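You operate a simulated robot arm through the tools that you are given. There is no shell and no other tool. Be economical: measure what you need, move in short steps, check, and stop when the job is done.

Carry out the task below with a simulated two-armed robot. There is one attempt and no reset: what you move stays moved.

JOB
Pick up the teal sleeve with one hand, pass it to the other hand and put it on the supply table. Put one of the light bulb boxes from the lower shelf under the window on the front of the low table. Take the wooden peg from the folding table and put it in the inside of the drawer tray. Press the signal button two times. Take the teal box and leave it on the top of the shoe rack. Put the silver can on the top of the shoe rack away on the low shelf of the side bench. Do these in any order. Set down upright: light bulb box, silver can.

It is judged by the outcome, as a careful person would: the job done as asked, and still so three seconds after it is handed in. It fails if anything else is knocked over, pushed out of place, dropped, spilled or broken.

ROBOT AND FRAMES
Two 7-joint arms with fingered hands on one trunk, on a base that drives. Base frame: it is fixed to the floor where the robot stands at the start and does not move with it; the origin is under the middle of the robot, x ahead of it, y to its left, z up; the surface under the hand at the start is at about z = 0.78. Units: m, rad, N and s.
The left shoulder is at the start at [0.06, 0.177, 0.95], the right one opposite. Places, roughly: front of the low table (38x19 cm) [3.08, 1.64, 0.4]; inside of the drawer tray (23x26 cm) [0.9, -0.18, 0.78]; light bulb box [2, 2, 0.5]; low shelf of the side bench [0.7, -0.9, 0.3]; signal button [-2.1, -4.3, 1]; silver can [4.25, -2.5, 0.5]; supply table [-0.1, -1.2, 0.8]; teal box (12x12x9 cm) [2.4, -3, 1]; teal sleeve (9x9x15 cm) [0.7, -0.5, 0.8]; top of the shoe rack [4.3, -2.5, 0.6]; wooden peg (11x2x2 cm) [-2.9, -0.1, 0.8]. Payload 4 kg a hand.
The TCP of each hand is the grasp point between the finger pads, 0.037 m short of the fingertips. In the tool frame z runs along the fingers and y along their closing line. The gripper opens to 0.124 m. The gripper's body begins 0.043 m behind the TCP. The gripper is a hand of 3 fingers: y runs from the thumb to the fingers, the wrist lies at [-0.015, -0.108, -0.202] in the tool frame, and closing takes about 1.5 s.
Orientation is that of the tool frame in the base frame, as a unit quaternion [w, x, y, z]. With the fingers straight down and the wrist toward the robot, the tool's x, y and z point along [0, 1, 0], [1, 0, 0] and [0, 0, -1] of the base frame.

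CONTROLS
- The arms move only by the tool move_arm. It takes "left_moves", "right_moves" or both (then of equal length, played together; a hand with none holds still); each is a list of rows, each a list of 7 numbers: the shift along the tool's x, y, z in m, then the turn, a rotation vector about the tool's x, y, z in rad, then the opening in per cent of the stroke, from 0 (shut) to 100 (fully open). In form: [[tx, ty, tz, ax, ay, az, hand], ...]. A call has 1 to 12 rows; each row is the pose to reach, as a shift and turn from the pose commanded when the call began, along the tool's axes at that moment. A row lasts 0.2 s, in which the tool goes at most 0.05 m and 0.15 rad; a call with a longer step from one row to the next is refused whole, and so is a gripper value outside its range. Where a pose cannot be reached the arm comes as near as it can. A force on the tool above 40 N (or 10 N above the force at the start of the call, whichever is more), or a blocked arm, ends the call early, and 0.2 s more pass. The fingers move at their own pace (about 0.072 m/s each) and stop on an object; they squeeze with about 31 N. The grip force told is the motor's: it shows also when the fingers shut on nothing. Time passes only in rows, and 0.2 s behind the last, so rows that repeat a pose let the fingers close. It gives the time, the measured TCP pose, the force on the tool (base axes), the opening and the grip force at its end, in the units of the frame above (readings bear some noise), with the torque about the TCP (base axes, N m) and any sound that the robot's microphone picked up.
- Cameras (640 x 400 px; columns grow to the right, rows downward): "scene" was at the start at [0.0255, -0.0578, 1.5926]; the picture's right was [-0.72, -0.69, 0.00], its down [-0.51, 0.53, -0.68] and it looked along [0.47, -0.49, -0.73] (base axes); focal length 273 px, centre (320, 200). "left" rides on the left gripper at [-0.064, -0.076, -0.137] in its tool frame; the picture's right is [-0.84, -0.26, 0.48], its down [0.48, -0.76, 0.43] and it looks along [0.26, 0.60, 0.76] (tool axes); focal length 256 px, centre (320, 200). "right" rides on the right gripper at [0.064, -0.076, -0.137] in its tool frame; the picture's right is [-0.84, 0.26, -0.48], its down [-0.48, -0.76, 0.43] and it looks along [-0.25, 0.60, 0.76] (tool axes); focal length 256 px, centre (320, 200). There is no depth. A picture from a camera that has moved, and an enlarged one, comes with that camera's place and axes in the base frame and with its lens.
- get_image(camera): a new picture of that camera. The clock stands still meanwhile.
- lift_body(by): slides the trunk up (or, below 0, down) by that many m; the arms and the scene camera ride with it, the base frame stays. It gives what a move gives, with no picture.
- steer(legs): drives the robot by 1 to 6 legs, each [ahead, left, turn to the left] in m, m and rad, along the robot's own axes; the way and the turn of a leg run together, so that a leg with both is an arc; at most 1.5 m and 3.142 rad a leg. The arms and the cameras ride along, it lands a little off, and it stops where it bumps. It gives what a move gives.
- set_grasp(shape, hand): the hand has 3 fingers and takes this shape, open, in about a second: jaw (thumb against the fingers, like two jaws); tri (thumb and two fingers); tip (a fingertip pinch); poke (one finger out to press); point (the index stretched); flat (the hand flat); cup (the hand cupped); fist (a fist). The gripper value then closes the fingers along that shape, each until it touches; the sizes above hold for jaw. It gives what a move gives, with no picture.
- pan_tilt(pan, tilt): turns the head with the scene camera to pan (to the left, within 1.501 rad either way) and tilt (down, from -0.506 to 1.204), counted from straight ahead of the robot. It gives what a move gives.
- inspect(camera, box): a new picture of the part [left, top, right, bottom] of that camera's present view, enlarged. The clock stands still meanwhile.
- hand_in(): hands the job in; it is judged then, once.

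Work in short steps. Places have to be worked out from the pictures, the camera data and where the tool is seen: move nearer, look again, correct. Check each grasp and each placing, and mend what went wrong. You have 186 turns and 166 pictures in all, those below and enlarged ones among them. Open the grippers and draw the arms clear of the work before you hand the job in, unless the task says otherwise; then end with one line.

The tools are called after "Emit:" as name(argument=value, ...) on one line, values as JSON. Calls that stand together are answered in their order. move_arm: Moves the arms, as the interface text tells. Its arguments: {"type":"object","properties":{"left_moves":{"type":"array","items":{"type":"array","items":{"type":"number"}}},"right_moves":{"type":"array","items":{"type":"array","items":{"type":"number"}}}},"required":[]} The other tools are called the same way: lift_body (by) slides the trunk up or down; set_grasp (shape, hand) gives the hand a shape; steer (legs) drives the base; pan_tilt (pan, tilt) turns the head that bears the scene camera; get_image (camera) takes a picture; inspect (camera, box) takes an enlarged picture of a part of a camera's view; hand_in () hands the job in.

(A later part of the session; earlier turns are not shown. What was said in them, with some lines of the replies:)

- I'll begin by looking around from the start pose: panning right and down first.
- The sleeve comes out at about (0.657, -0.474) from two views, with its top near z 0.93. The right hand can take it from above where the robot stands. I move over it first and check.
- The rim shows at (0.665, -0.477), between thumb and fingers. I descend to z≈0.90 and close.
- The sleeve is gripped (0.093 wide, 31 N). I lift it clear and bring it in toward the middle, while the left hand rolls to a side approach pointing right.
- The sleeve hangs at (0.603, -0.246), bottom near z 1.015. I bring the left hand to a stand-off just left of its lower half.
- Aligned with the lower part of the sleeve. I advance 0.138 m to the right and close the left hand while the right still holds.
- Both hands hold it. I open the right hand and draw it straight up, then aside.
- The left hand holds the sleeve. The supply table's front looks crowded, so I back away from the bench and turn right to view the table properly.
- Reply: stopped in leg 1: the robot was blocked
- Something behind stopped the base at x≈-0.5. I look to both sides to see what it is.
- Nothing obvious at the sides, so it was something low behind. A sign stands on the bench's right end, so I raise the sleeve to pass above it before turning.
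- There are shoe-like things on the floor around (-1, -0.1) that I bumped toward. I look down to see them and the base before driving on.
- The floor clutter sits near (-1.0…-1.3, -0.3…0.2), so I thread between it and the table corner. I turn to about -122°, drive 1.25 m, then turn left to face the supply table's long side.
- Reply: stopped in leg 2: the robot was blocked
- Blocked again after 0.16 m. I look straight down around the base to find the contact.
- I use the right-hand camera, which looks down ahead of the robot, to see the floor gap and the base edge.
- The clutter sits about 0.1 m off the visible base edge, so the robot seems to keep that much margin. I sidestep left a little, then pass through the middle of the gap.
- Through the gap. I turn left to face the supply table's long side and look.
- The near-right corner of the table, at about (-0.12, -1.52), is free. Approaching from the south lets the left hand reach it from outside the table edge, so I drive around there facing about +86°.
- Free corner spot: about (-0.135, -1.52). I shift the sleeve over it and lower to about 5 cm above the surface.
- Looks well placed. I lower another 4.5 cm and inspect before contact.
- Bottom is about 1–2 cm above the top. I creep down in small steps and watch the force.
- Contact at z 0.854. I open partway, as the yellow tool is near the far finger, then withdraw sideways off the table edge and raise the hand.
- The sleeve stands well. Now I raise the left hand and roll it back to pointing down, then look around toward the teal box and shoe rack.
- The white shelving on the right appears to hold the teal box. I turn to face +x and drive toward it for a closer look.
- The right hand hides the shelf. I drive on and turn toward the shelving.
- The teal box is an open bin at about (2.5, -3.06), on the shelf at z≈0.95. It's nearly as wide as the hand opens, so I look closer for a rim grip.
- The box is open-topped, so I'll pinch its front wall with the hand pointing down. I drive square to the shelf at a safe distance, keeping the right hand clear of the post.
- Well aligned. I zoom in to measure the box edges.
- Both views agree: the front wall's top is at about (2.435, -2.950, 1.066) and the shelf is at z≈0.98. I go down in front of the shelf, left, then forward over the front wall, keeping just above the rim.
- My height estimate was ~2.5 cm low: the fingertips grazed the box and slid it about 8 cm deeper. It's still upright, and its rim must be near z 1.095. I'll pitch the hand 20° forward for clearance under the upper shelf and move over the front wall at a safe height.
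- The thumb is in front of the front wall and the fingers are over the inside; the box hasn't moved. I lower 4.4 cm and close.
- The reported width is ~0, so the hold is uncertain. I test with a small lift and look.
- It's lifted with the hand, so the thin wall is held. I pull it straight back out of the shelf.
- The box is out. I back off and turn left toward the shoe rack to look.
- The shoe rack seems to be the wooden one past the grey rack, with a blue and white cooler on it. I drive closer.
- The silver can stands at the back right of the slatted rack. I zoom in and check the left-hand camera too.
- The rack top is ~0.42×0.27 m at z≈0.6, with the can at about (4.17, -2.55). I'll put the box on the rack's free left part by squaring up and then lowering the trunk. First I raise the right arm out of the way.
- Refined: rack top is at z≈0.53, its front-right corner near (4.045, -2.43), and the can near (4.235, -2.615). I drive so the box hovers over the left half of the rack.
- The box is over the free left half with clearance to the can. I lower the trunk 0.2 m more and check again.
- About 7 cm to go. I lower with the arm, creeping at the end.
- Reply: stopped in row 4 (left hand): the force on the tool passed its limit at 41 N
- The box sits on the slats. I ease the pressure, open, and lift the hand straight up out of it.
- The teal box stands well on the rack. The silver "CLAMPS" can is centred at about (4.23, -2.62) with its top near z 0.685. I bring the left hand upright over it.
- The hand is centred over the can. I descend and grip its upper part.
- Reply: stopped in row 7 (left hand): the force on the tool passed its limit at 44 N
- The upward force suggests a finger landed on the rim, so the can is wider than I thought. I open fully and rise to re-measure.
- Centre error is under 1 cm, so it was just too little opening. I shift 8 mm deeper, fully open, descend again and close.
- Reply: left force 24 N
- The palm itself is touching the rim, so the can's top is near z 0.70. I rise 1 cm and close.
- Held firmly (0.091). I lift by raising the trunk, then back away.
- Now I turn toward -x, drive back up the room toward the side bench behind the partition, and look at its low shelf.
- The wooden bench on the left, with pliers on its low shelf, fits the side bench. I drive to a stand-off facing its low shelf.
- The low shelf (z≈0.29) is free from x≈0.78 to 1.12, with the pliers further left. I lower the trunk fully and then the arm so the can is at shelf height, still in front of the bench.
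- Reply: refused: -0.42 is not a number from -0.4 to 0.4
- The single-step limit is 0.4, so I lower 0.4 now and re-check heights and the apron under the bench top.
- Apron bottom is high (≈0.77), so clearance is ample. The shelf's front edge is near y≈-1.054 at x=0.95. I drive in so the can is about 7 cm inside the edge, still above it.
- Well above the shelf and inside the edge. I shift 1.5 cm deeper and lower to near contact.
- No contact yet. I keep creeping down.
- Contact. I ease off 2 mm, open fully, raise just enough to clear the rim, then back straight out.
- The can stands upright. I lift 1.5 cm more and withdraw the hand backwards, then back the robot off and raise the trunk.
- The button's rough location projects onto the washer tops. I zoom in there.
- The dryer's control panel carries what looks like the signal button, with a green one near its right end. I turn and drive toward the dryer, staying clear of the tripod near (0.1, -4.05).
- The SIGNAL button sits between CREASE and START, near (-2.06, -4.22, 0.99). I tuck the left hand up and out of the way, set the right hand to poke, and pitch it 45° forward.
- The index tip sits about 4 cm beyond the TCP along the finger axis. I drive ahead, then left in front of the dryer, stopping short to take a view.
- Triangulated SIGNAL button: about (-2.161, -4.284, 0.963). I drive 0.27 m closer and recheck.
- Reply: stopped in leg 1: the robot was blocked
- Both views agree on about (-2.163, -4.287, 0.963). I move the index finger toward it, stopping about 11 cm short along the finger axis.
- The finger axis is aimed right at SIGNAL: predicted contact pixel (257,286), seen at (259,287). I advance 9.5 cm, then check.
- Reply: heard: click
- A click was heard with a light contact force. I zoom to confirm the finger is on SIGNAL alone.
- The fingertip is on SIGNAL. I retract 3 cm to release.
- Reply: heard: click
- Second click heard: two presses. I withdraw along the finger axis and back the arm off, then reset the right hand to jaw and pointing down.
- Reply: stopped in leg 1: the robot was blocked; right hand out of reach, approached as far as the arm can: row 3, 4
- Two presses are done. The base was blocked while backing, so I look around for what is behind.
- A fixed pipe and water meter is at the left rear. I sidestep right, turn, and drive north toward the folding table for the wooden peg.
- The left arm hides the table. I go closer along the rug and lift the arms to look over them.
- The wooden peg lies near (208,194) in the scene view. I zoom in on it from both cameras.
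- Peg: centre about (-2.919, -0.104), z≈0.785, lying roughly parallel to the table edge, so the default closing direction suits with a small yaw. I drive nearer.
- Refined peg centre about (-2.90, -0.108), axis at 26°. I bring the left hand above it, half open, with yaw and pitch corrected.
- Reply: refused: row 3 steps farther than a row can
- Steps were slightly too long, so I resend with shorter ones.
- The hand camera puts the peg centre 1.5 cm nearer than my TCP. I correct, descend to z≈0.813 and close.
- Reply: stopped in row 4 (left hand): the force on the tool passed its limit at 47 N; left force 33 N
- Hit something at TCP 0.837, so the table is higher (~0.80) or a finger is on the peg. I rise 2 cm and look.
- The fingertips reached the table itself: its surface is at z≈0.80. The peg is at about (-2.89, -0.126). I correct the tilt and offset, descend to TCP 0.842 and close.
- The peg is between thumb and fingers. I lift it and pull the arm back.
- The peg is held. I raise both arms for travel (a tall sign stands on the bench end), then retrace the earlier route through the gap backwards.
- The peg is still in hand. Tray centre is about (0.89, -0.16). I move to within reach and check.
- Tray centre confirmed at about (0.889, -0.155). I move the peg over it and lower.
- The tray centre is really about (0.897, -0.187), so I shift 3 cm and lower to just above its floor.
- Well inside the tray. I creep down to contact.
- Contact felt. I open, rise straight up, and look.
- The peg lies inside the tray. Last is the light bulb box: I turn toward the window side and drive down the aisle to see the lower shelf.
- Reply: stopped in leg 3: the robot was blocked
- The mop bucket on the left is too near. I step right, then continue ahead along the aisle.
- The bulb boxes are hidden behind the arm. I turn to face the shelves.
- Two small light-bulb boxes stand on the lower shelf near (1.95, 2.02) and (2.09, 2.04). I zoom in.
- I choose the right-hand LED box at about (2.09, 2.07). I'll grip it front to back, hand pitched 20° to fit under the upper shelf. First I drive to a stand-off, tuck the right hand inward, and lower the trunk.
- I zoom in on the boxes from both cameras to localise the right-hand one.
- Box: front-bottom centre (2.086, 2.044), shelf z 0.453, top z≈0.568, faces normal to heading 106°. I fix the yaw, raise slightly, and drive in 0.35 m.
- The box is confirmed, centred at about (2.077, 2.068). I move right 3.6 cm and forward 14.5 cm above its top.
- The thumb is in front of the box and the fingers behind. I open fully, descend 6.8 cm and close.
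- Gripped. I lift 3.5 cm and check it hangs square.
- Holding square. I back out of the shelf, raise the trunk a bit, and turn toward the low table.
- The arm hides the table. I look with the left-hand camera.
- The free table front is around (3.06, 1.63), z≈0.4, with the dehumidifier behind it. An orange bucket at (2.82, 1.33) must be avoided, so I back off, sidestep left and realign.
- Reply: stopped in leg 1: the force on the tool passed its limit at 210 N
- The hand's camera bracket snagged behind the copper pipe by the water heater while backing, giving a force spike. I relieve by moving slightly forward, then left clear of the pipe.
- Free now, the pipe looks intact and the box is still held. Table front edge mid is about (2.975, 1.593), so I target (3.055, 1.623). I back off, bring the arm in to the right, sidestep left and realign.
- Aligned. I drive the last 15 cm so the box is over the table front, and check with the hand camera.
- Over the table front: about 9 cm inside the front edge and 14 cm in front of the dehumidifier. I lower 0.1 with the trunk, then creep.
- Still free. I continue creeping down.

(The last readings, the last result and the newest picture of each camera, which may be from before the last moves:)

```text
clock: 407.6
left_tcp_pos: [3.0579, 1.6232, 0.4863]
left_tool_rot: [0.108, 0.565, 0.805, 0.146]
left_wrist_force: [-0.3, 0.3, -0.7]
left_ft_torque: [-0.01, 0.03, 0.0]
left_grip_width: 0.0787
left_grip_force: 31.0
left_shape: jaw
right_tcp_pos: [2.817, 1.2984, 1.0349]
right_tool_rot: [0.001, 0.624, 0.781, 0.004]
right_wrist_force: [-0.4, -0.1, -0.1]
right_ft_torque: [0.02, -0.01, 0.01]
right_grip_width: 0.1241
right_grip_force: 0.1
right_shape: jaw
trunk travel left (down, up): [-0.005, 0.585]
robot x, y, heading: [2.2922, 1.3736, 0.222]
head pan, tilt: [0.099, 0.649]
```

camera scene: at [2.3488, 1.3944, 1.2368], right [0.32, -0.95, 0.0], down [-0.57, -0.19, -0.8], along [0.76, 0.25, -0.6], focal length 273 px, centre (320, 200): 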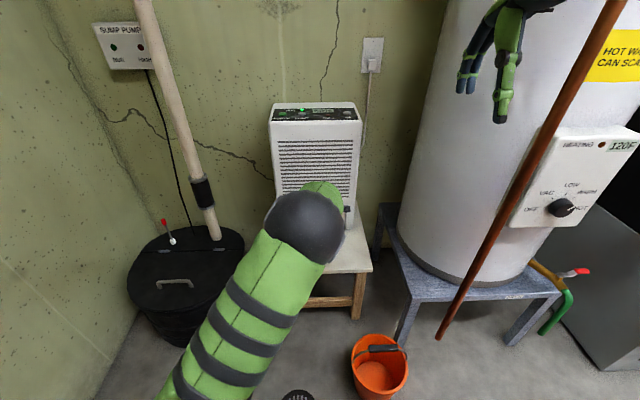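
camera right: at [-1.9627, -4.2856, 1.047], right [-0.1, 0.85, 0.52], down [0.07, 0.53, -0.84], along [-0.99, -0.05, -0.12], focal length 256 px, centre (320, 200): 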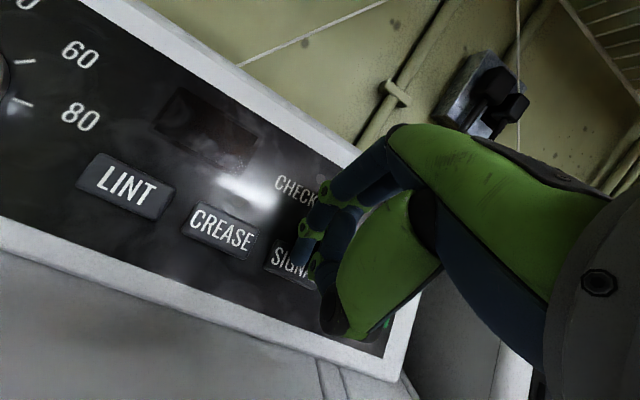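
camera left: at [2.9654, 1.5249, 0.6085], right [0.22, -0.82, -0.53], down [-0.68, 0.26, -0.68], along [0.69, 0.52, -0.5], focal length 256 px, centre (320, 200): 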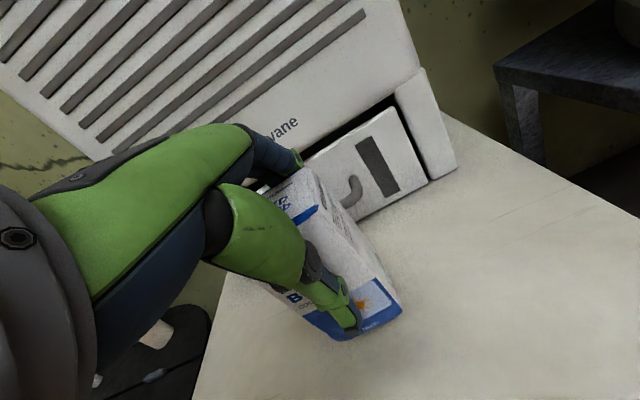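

Emit:
move_arm(left_moves=[[0, -0.0014, 0.0038, 0, 0, 0, 0], [0, -0.0027, 0.0075, 0, 0, 0, 0], [0, -0.0034, 0.0094, 0, 0, 0, 0], [0, -0.0034, 0.0094, 0, 0, 0, 0]])

Emit:
get_image(camera="left")

```text
clock: 408.6
left_tcp_pos: [3.0571, 1.6239, 0.4818]
left_tool_rot: [0.112, 0.564, 0.804, 0.149]
left_wrist_force: [-2.6, -0.8, 40.7]
left_ft_torque: [-0.37, 0.86, 0.13]
left_grip_width: 0.0793
left_grip_force: 31.5
left_shape: jaw
right_tcp_pos: [2.8154, 1.2978, 1.0366]
right_tool_rot: [0.002, 0.625, 0.781, 0.003]
right_wrist_force: [-0.3, -0.2, -0.1]
right_ft_torque: [0.05, -0.02, -0.02]
right_grip_width: 0.124
right_grip_force: 0.0
right_shape: jaw
trunk travel left (down, up): [-0.005, 0.585]
robot x, y, heading: [2.2943, 1.3749, 0.22]
head pan, tilt: [0.099, 0.649]
```

```text
10 pictures are left
camera left: at [2.9657, 1.5239, 0.5824], right [0.23, -0.81, -0.53], down [-0.68, 0.26, -0.69], along [0.7, 0.52, -0.49], focal length 256 px, centre (320, 200)
```

left: 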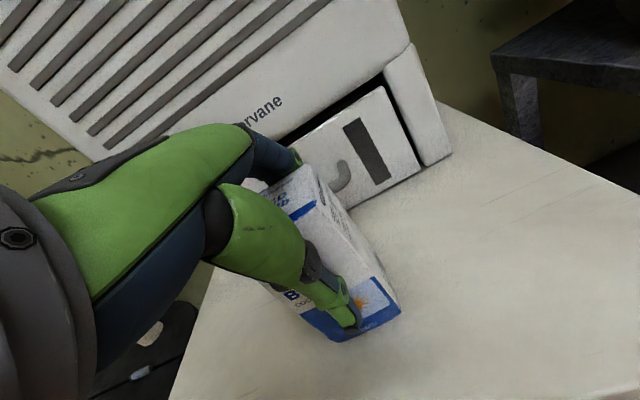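

Firm contact at table z≈0.39. I ease off ~8 mm of command, open partway, then rise straight up.

Emit:
move_arm(left_moves=[[0, 0.0026, -0.0072, 0, 0, 0, 0], [0, 0.0026, -0.0072, 0, 0, 0, 0], [0, 0.0026, -0.0072, 0, 0, 0, 86], [0, 0.0026, -0.0072, 0, 0, 0, 86], [0, 0.0026, -0.0072, 0, 0, 0, 86], [0, 0.0026, -0.0072, 0, 0, 0, 86], [0, 0.01, -0.026, 0, 0, 0, 86], [0, 0.02, -0.054, 0, 0, 0, 86], [0, 0.031, -0.085, 0, 0, 0, 86], [0, 0.043, -0.117, 0, 0, 0, 86], [0, 0.043, -0.117, 0, 0, 0, 86]])

Emit:
get_image(camera="left")

```text
clock: 411.0
left_tcp_pos: [3.056, 1.6236, 0.6024]
left_tool_rot: [0.108, 0.564, 0.805, 0.147]
left_wrist_force: [1.0, 0.3, 0.7]
left_ft_torque: [0.01, 0.0, -0.01]
left_grip_width: 0.1064
left_grip_force: 0.0
left_shape: jaw
right_tcp_pos: [2.8174, 1.2992, 1.0362]
right_tool_rot: [0.001, 0.624, 0.782, 0.003]
right_wrist_force: [-0.7, -0.3, -0.2]
right_ft_torque: [0.05, -0.02, 0.02]
right_grip_width: 0.124
right_grip_force: 0.1
right_shape: jaw
trunk travel left (down, up): [-0.005, 0.585]
robot x, y, heading: [2.2986, 1.3764, 0.22]
head pan, tilt: [0.099, 0.649]
```

```text
9 pictures are left
camera left: at [2.9649, 1.5243, 0.7023], right [0.22, -0.82, -0.53], down [-0.68, 0.26, -0.68], along [0.69, 0.52, -0.5], focal length 256 px, centre (320, 200)
```

left: 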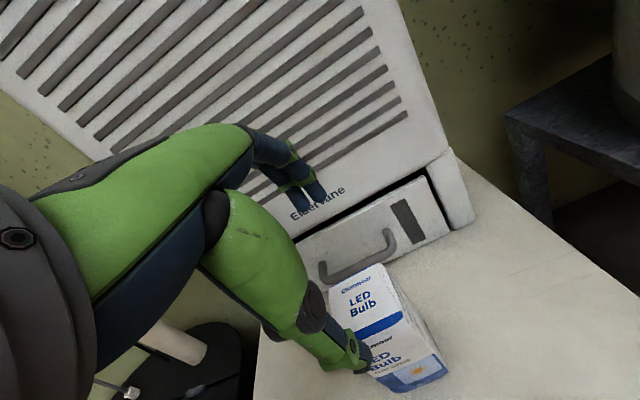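

The box stands upright on the table front. I raise the hand more and back away straight, then take a last look.

Emit:
move_arm(left_moves=[[0, 0.0137, -0.0376, 0, 0, 0, 86], [0, 0.027, -0.075, 0, 0, 0, 86], [0, 0.041, -0.113, 0, 0, 0, 86], [0, 0.041, -0.113, 0, 0, 0, 100]])

Emit:
steer(legs=[[-0.45, -0.1, 0]])

Emit:
lift_body(by=0.3)

Emit:
pan_tilt(pan=0.25, tilt=0.55)

Emit:
get_image(camera="scene")

```text
clock: 412.0
left_tcp_pos: [3.056, 1.6244, 0.7206]
left_tool_rot: [0.108, 0.565, 0.805, 0.146]
left_wrist_force: [0.1, 0.4, -0.1]
left_ft_torque: [0.0, -0.03, 0.02]
left_grip_width: 0.1237
left_grip_force: 0.1
left_shape: jaw
right_tcp_pos: [2.8186, 1.2987, 1.0351]
right_tool_rot: [0.002, 0.624, 0.781, 0.004]
right_wrist_force: [0.4, -0.1, 0.1]
right_ft_torque: [0.01, -0.01, -0.02]
right_grip_width: 0.1239
right_grip_force: 0.1
right_shape: jaw
trunk travel left (down, up): [-0.005, 0.585]
robot x, y, heading: [2.2951, 1.3709, 0.223]
head pan, tilt: [0.099, 0.649]
```

```text
clock: 414.8
left_tcp_pos: [2.6311, 1.4238, 0.7214]
left_tool_rot: [0.107, 0.566, 0.804, 0.146]
left_wrist_force: [-0.7, -0.2, 0.3]
left_ft_torque: [0.02, 0.0, -0.01]
left_grip_width: 0.1235
left_grip_force: 0.0
left_shape: jaw
right_tcp_pos: [2.3913, 1.0994, 1.0358]
right_tool_rot: [0.001, 0.625, 0.78, 0.002]
right_wrist_force: [0.6, 1.3, -0.3]
right_ft_torque: [0.05, -0.01, -0.01]
right_grip_width: 0.1241
right_grip_force: 0.1
right_shape: jaw
trunk travel left (down, up): [-0.005, 0.585]
robot x, y, heading: [1.8722, 1.1746, 0.219]
head pan, tilt: [0.099, 0.649]
```

```text
clock: 417.8
left_tcp_pos: [2.6313, 1.4226, 1.0199]
left_tool_rot: [0.107, 0.566, 0.805, 0.146]
left_wrist_force: [0.1, 0.4, 0.7]
left_ft_torque: [-0.03, 0.05, -0.02]
left_grip_width: 0.1237
left_grip_force: 0.0
left_shape: jaw
right_tcp_pos: [2.3918, 1.0983, 1.3365]
right_tool_rot: [0.001, 0.625, 0.781, 0.004]
right_wrist_force: [-0.2, -0.5, -0.1]
right_ft_torque: [-0.01, 0.02, 0.01]
right_grip_width: 0.124
right_grip_force: 0.0
right_shape: jaw
trunk travel left (down, up): [-0.305, 0.285]
robot x, y, heading: [1.8687, 1.1755, 0.222]
head pan, tilt: [0.099, 0.649]
```

```text
clock: 418.5
left_tcp_pos: [2.632, 1.423, 1.021]
left_tool_rot: [0.108, 0.567, 0.803, 0.146]
left_wrist_force: [-0.3, -0.7, 0.4]
left_ft_torque: [-0.01, 0.02, -0.06]
left_grip_width: 0.1236
left_grip_force: 0.0
left_shape: jaw
right_tcp_pos: [2.3921, 1.0983, 1.336]
right_tool_rot: [0.001, 0.625, 0.78, 0.003]
right_wrist_force: [0.4, -0.5, -0.7]
right_ft_torque: [-0.01, 0.0, 0.0]
right_grip_width: 0.124
right_grip_force: 0.0
right_shape: jaw
trunk travel left (down, up): [-0.305, 0.285]
robot x, y, heading: [1.8681, 1.178, 0.214]
head pan, tilt: [0.25, 0.55]
```

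```text
8 pictures are left
camera scene: at [1.921, 1.2095, 1.4455], right [0.45, -0.89, 0.0], down [-0.47, -0.24, -0.85], along [0.76, 0.38, -0.52], focal length 273 px, centre (320, 200)
```

scene: 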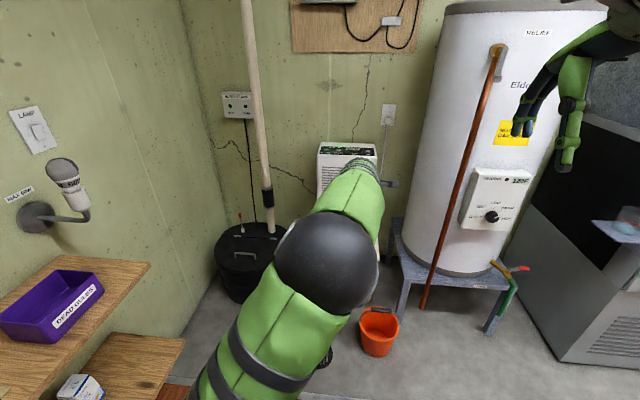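

Everything looks in order, and the pipe and bucket are in place. One last look at the box with the left-hand camera.

Emit:
get_image(camera="left")

```text
7 pictures are left
camera left: at [2.5401, 1.3244, 1.122], right [0.22, -0.82, -0.53], down [-0.68, 0.26, -0.68], along [0.7, 0.51, -0.5], focal length 256 px, centre (320, 200)
```

left: 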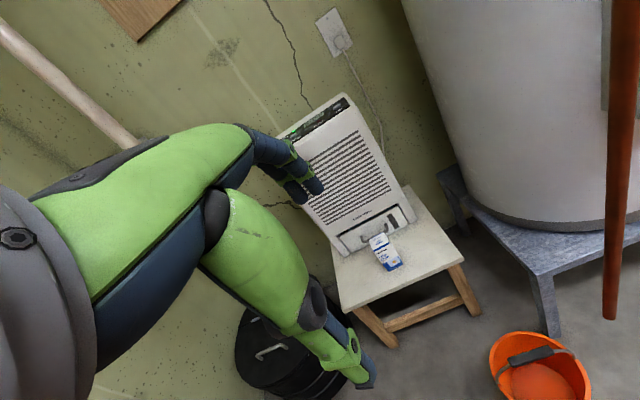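

The box stands upright on the front of the low table, both hands are empty and open, and all six jobs are done.

Emit:
hand_in()

```text
The job is handed in.
```

All six parts are done and the job is handed in: the sleeve was passed between hands and is on the supply table, the bulb box is upright on the low table, the peg is in the drawer tray, the signal button was pressed twice (two clicks heard), the teal box is on the shoe rack, and the silver can is upright on the side bench's low shelf. One mishap on the way: the left hand snagged the copper pipe by the water heater (210 N), but in the pictures the pipe looked intact and in place.
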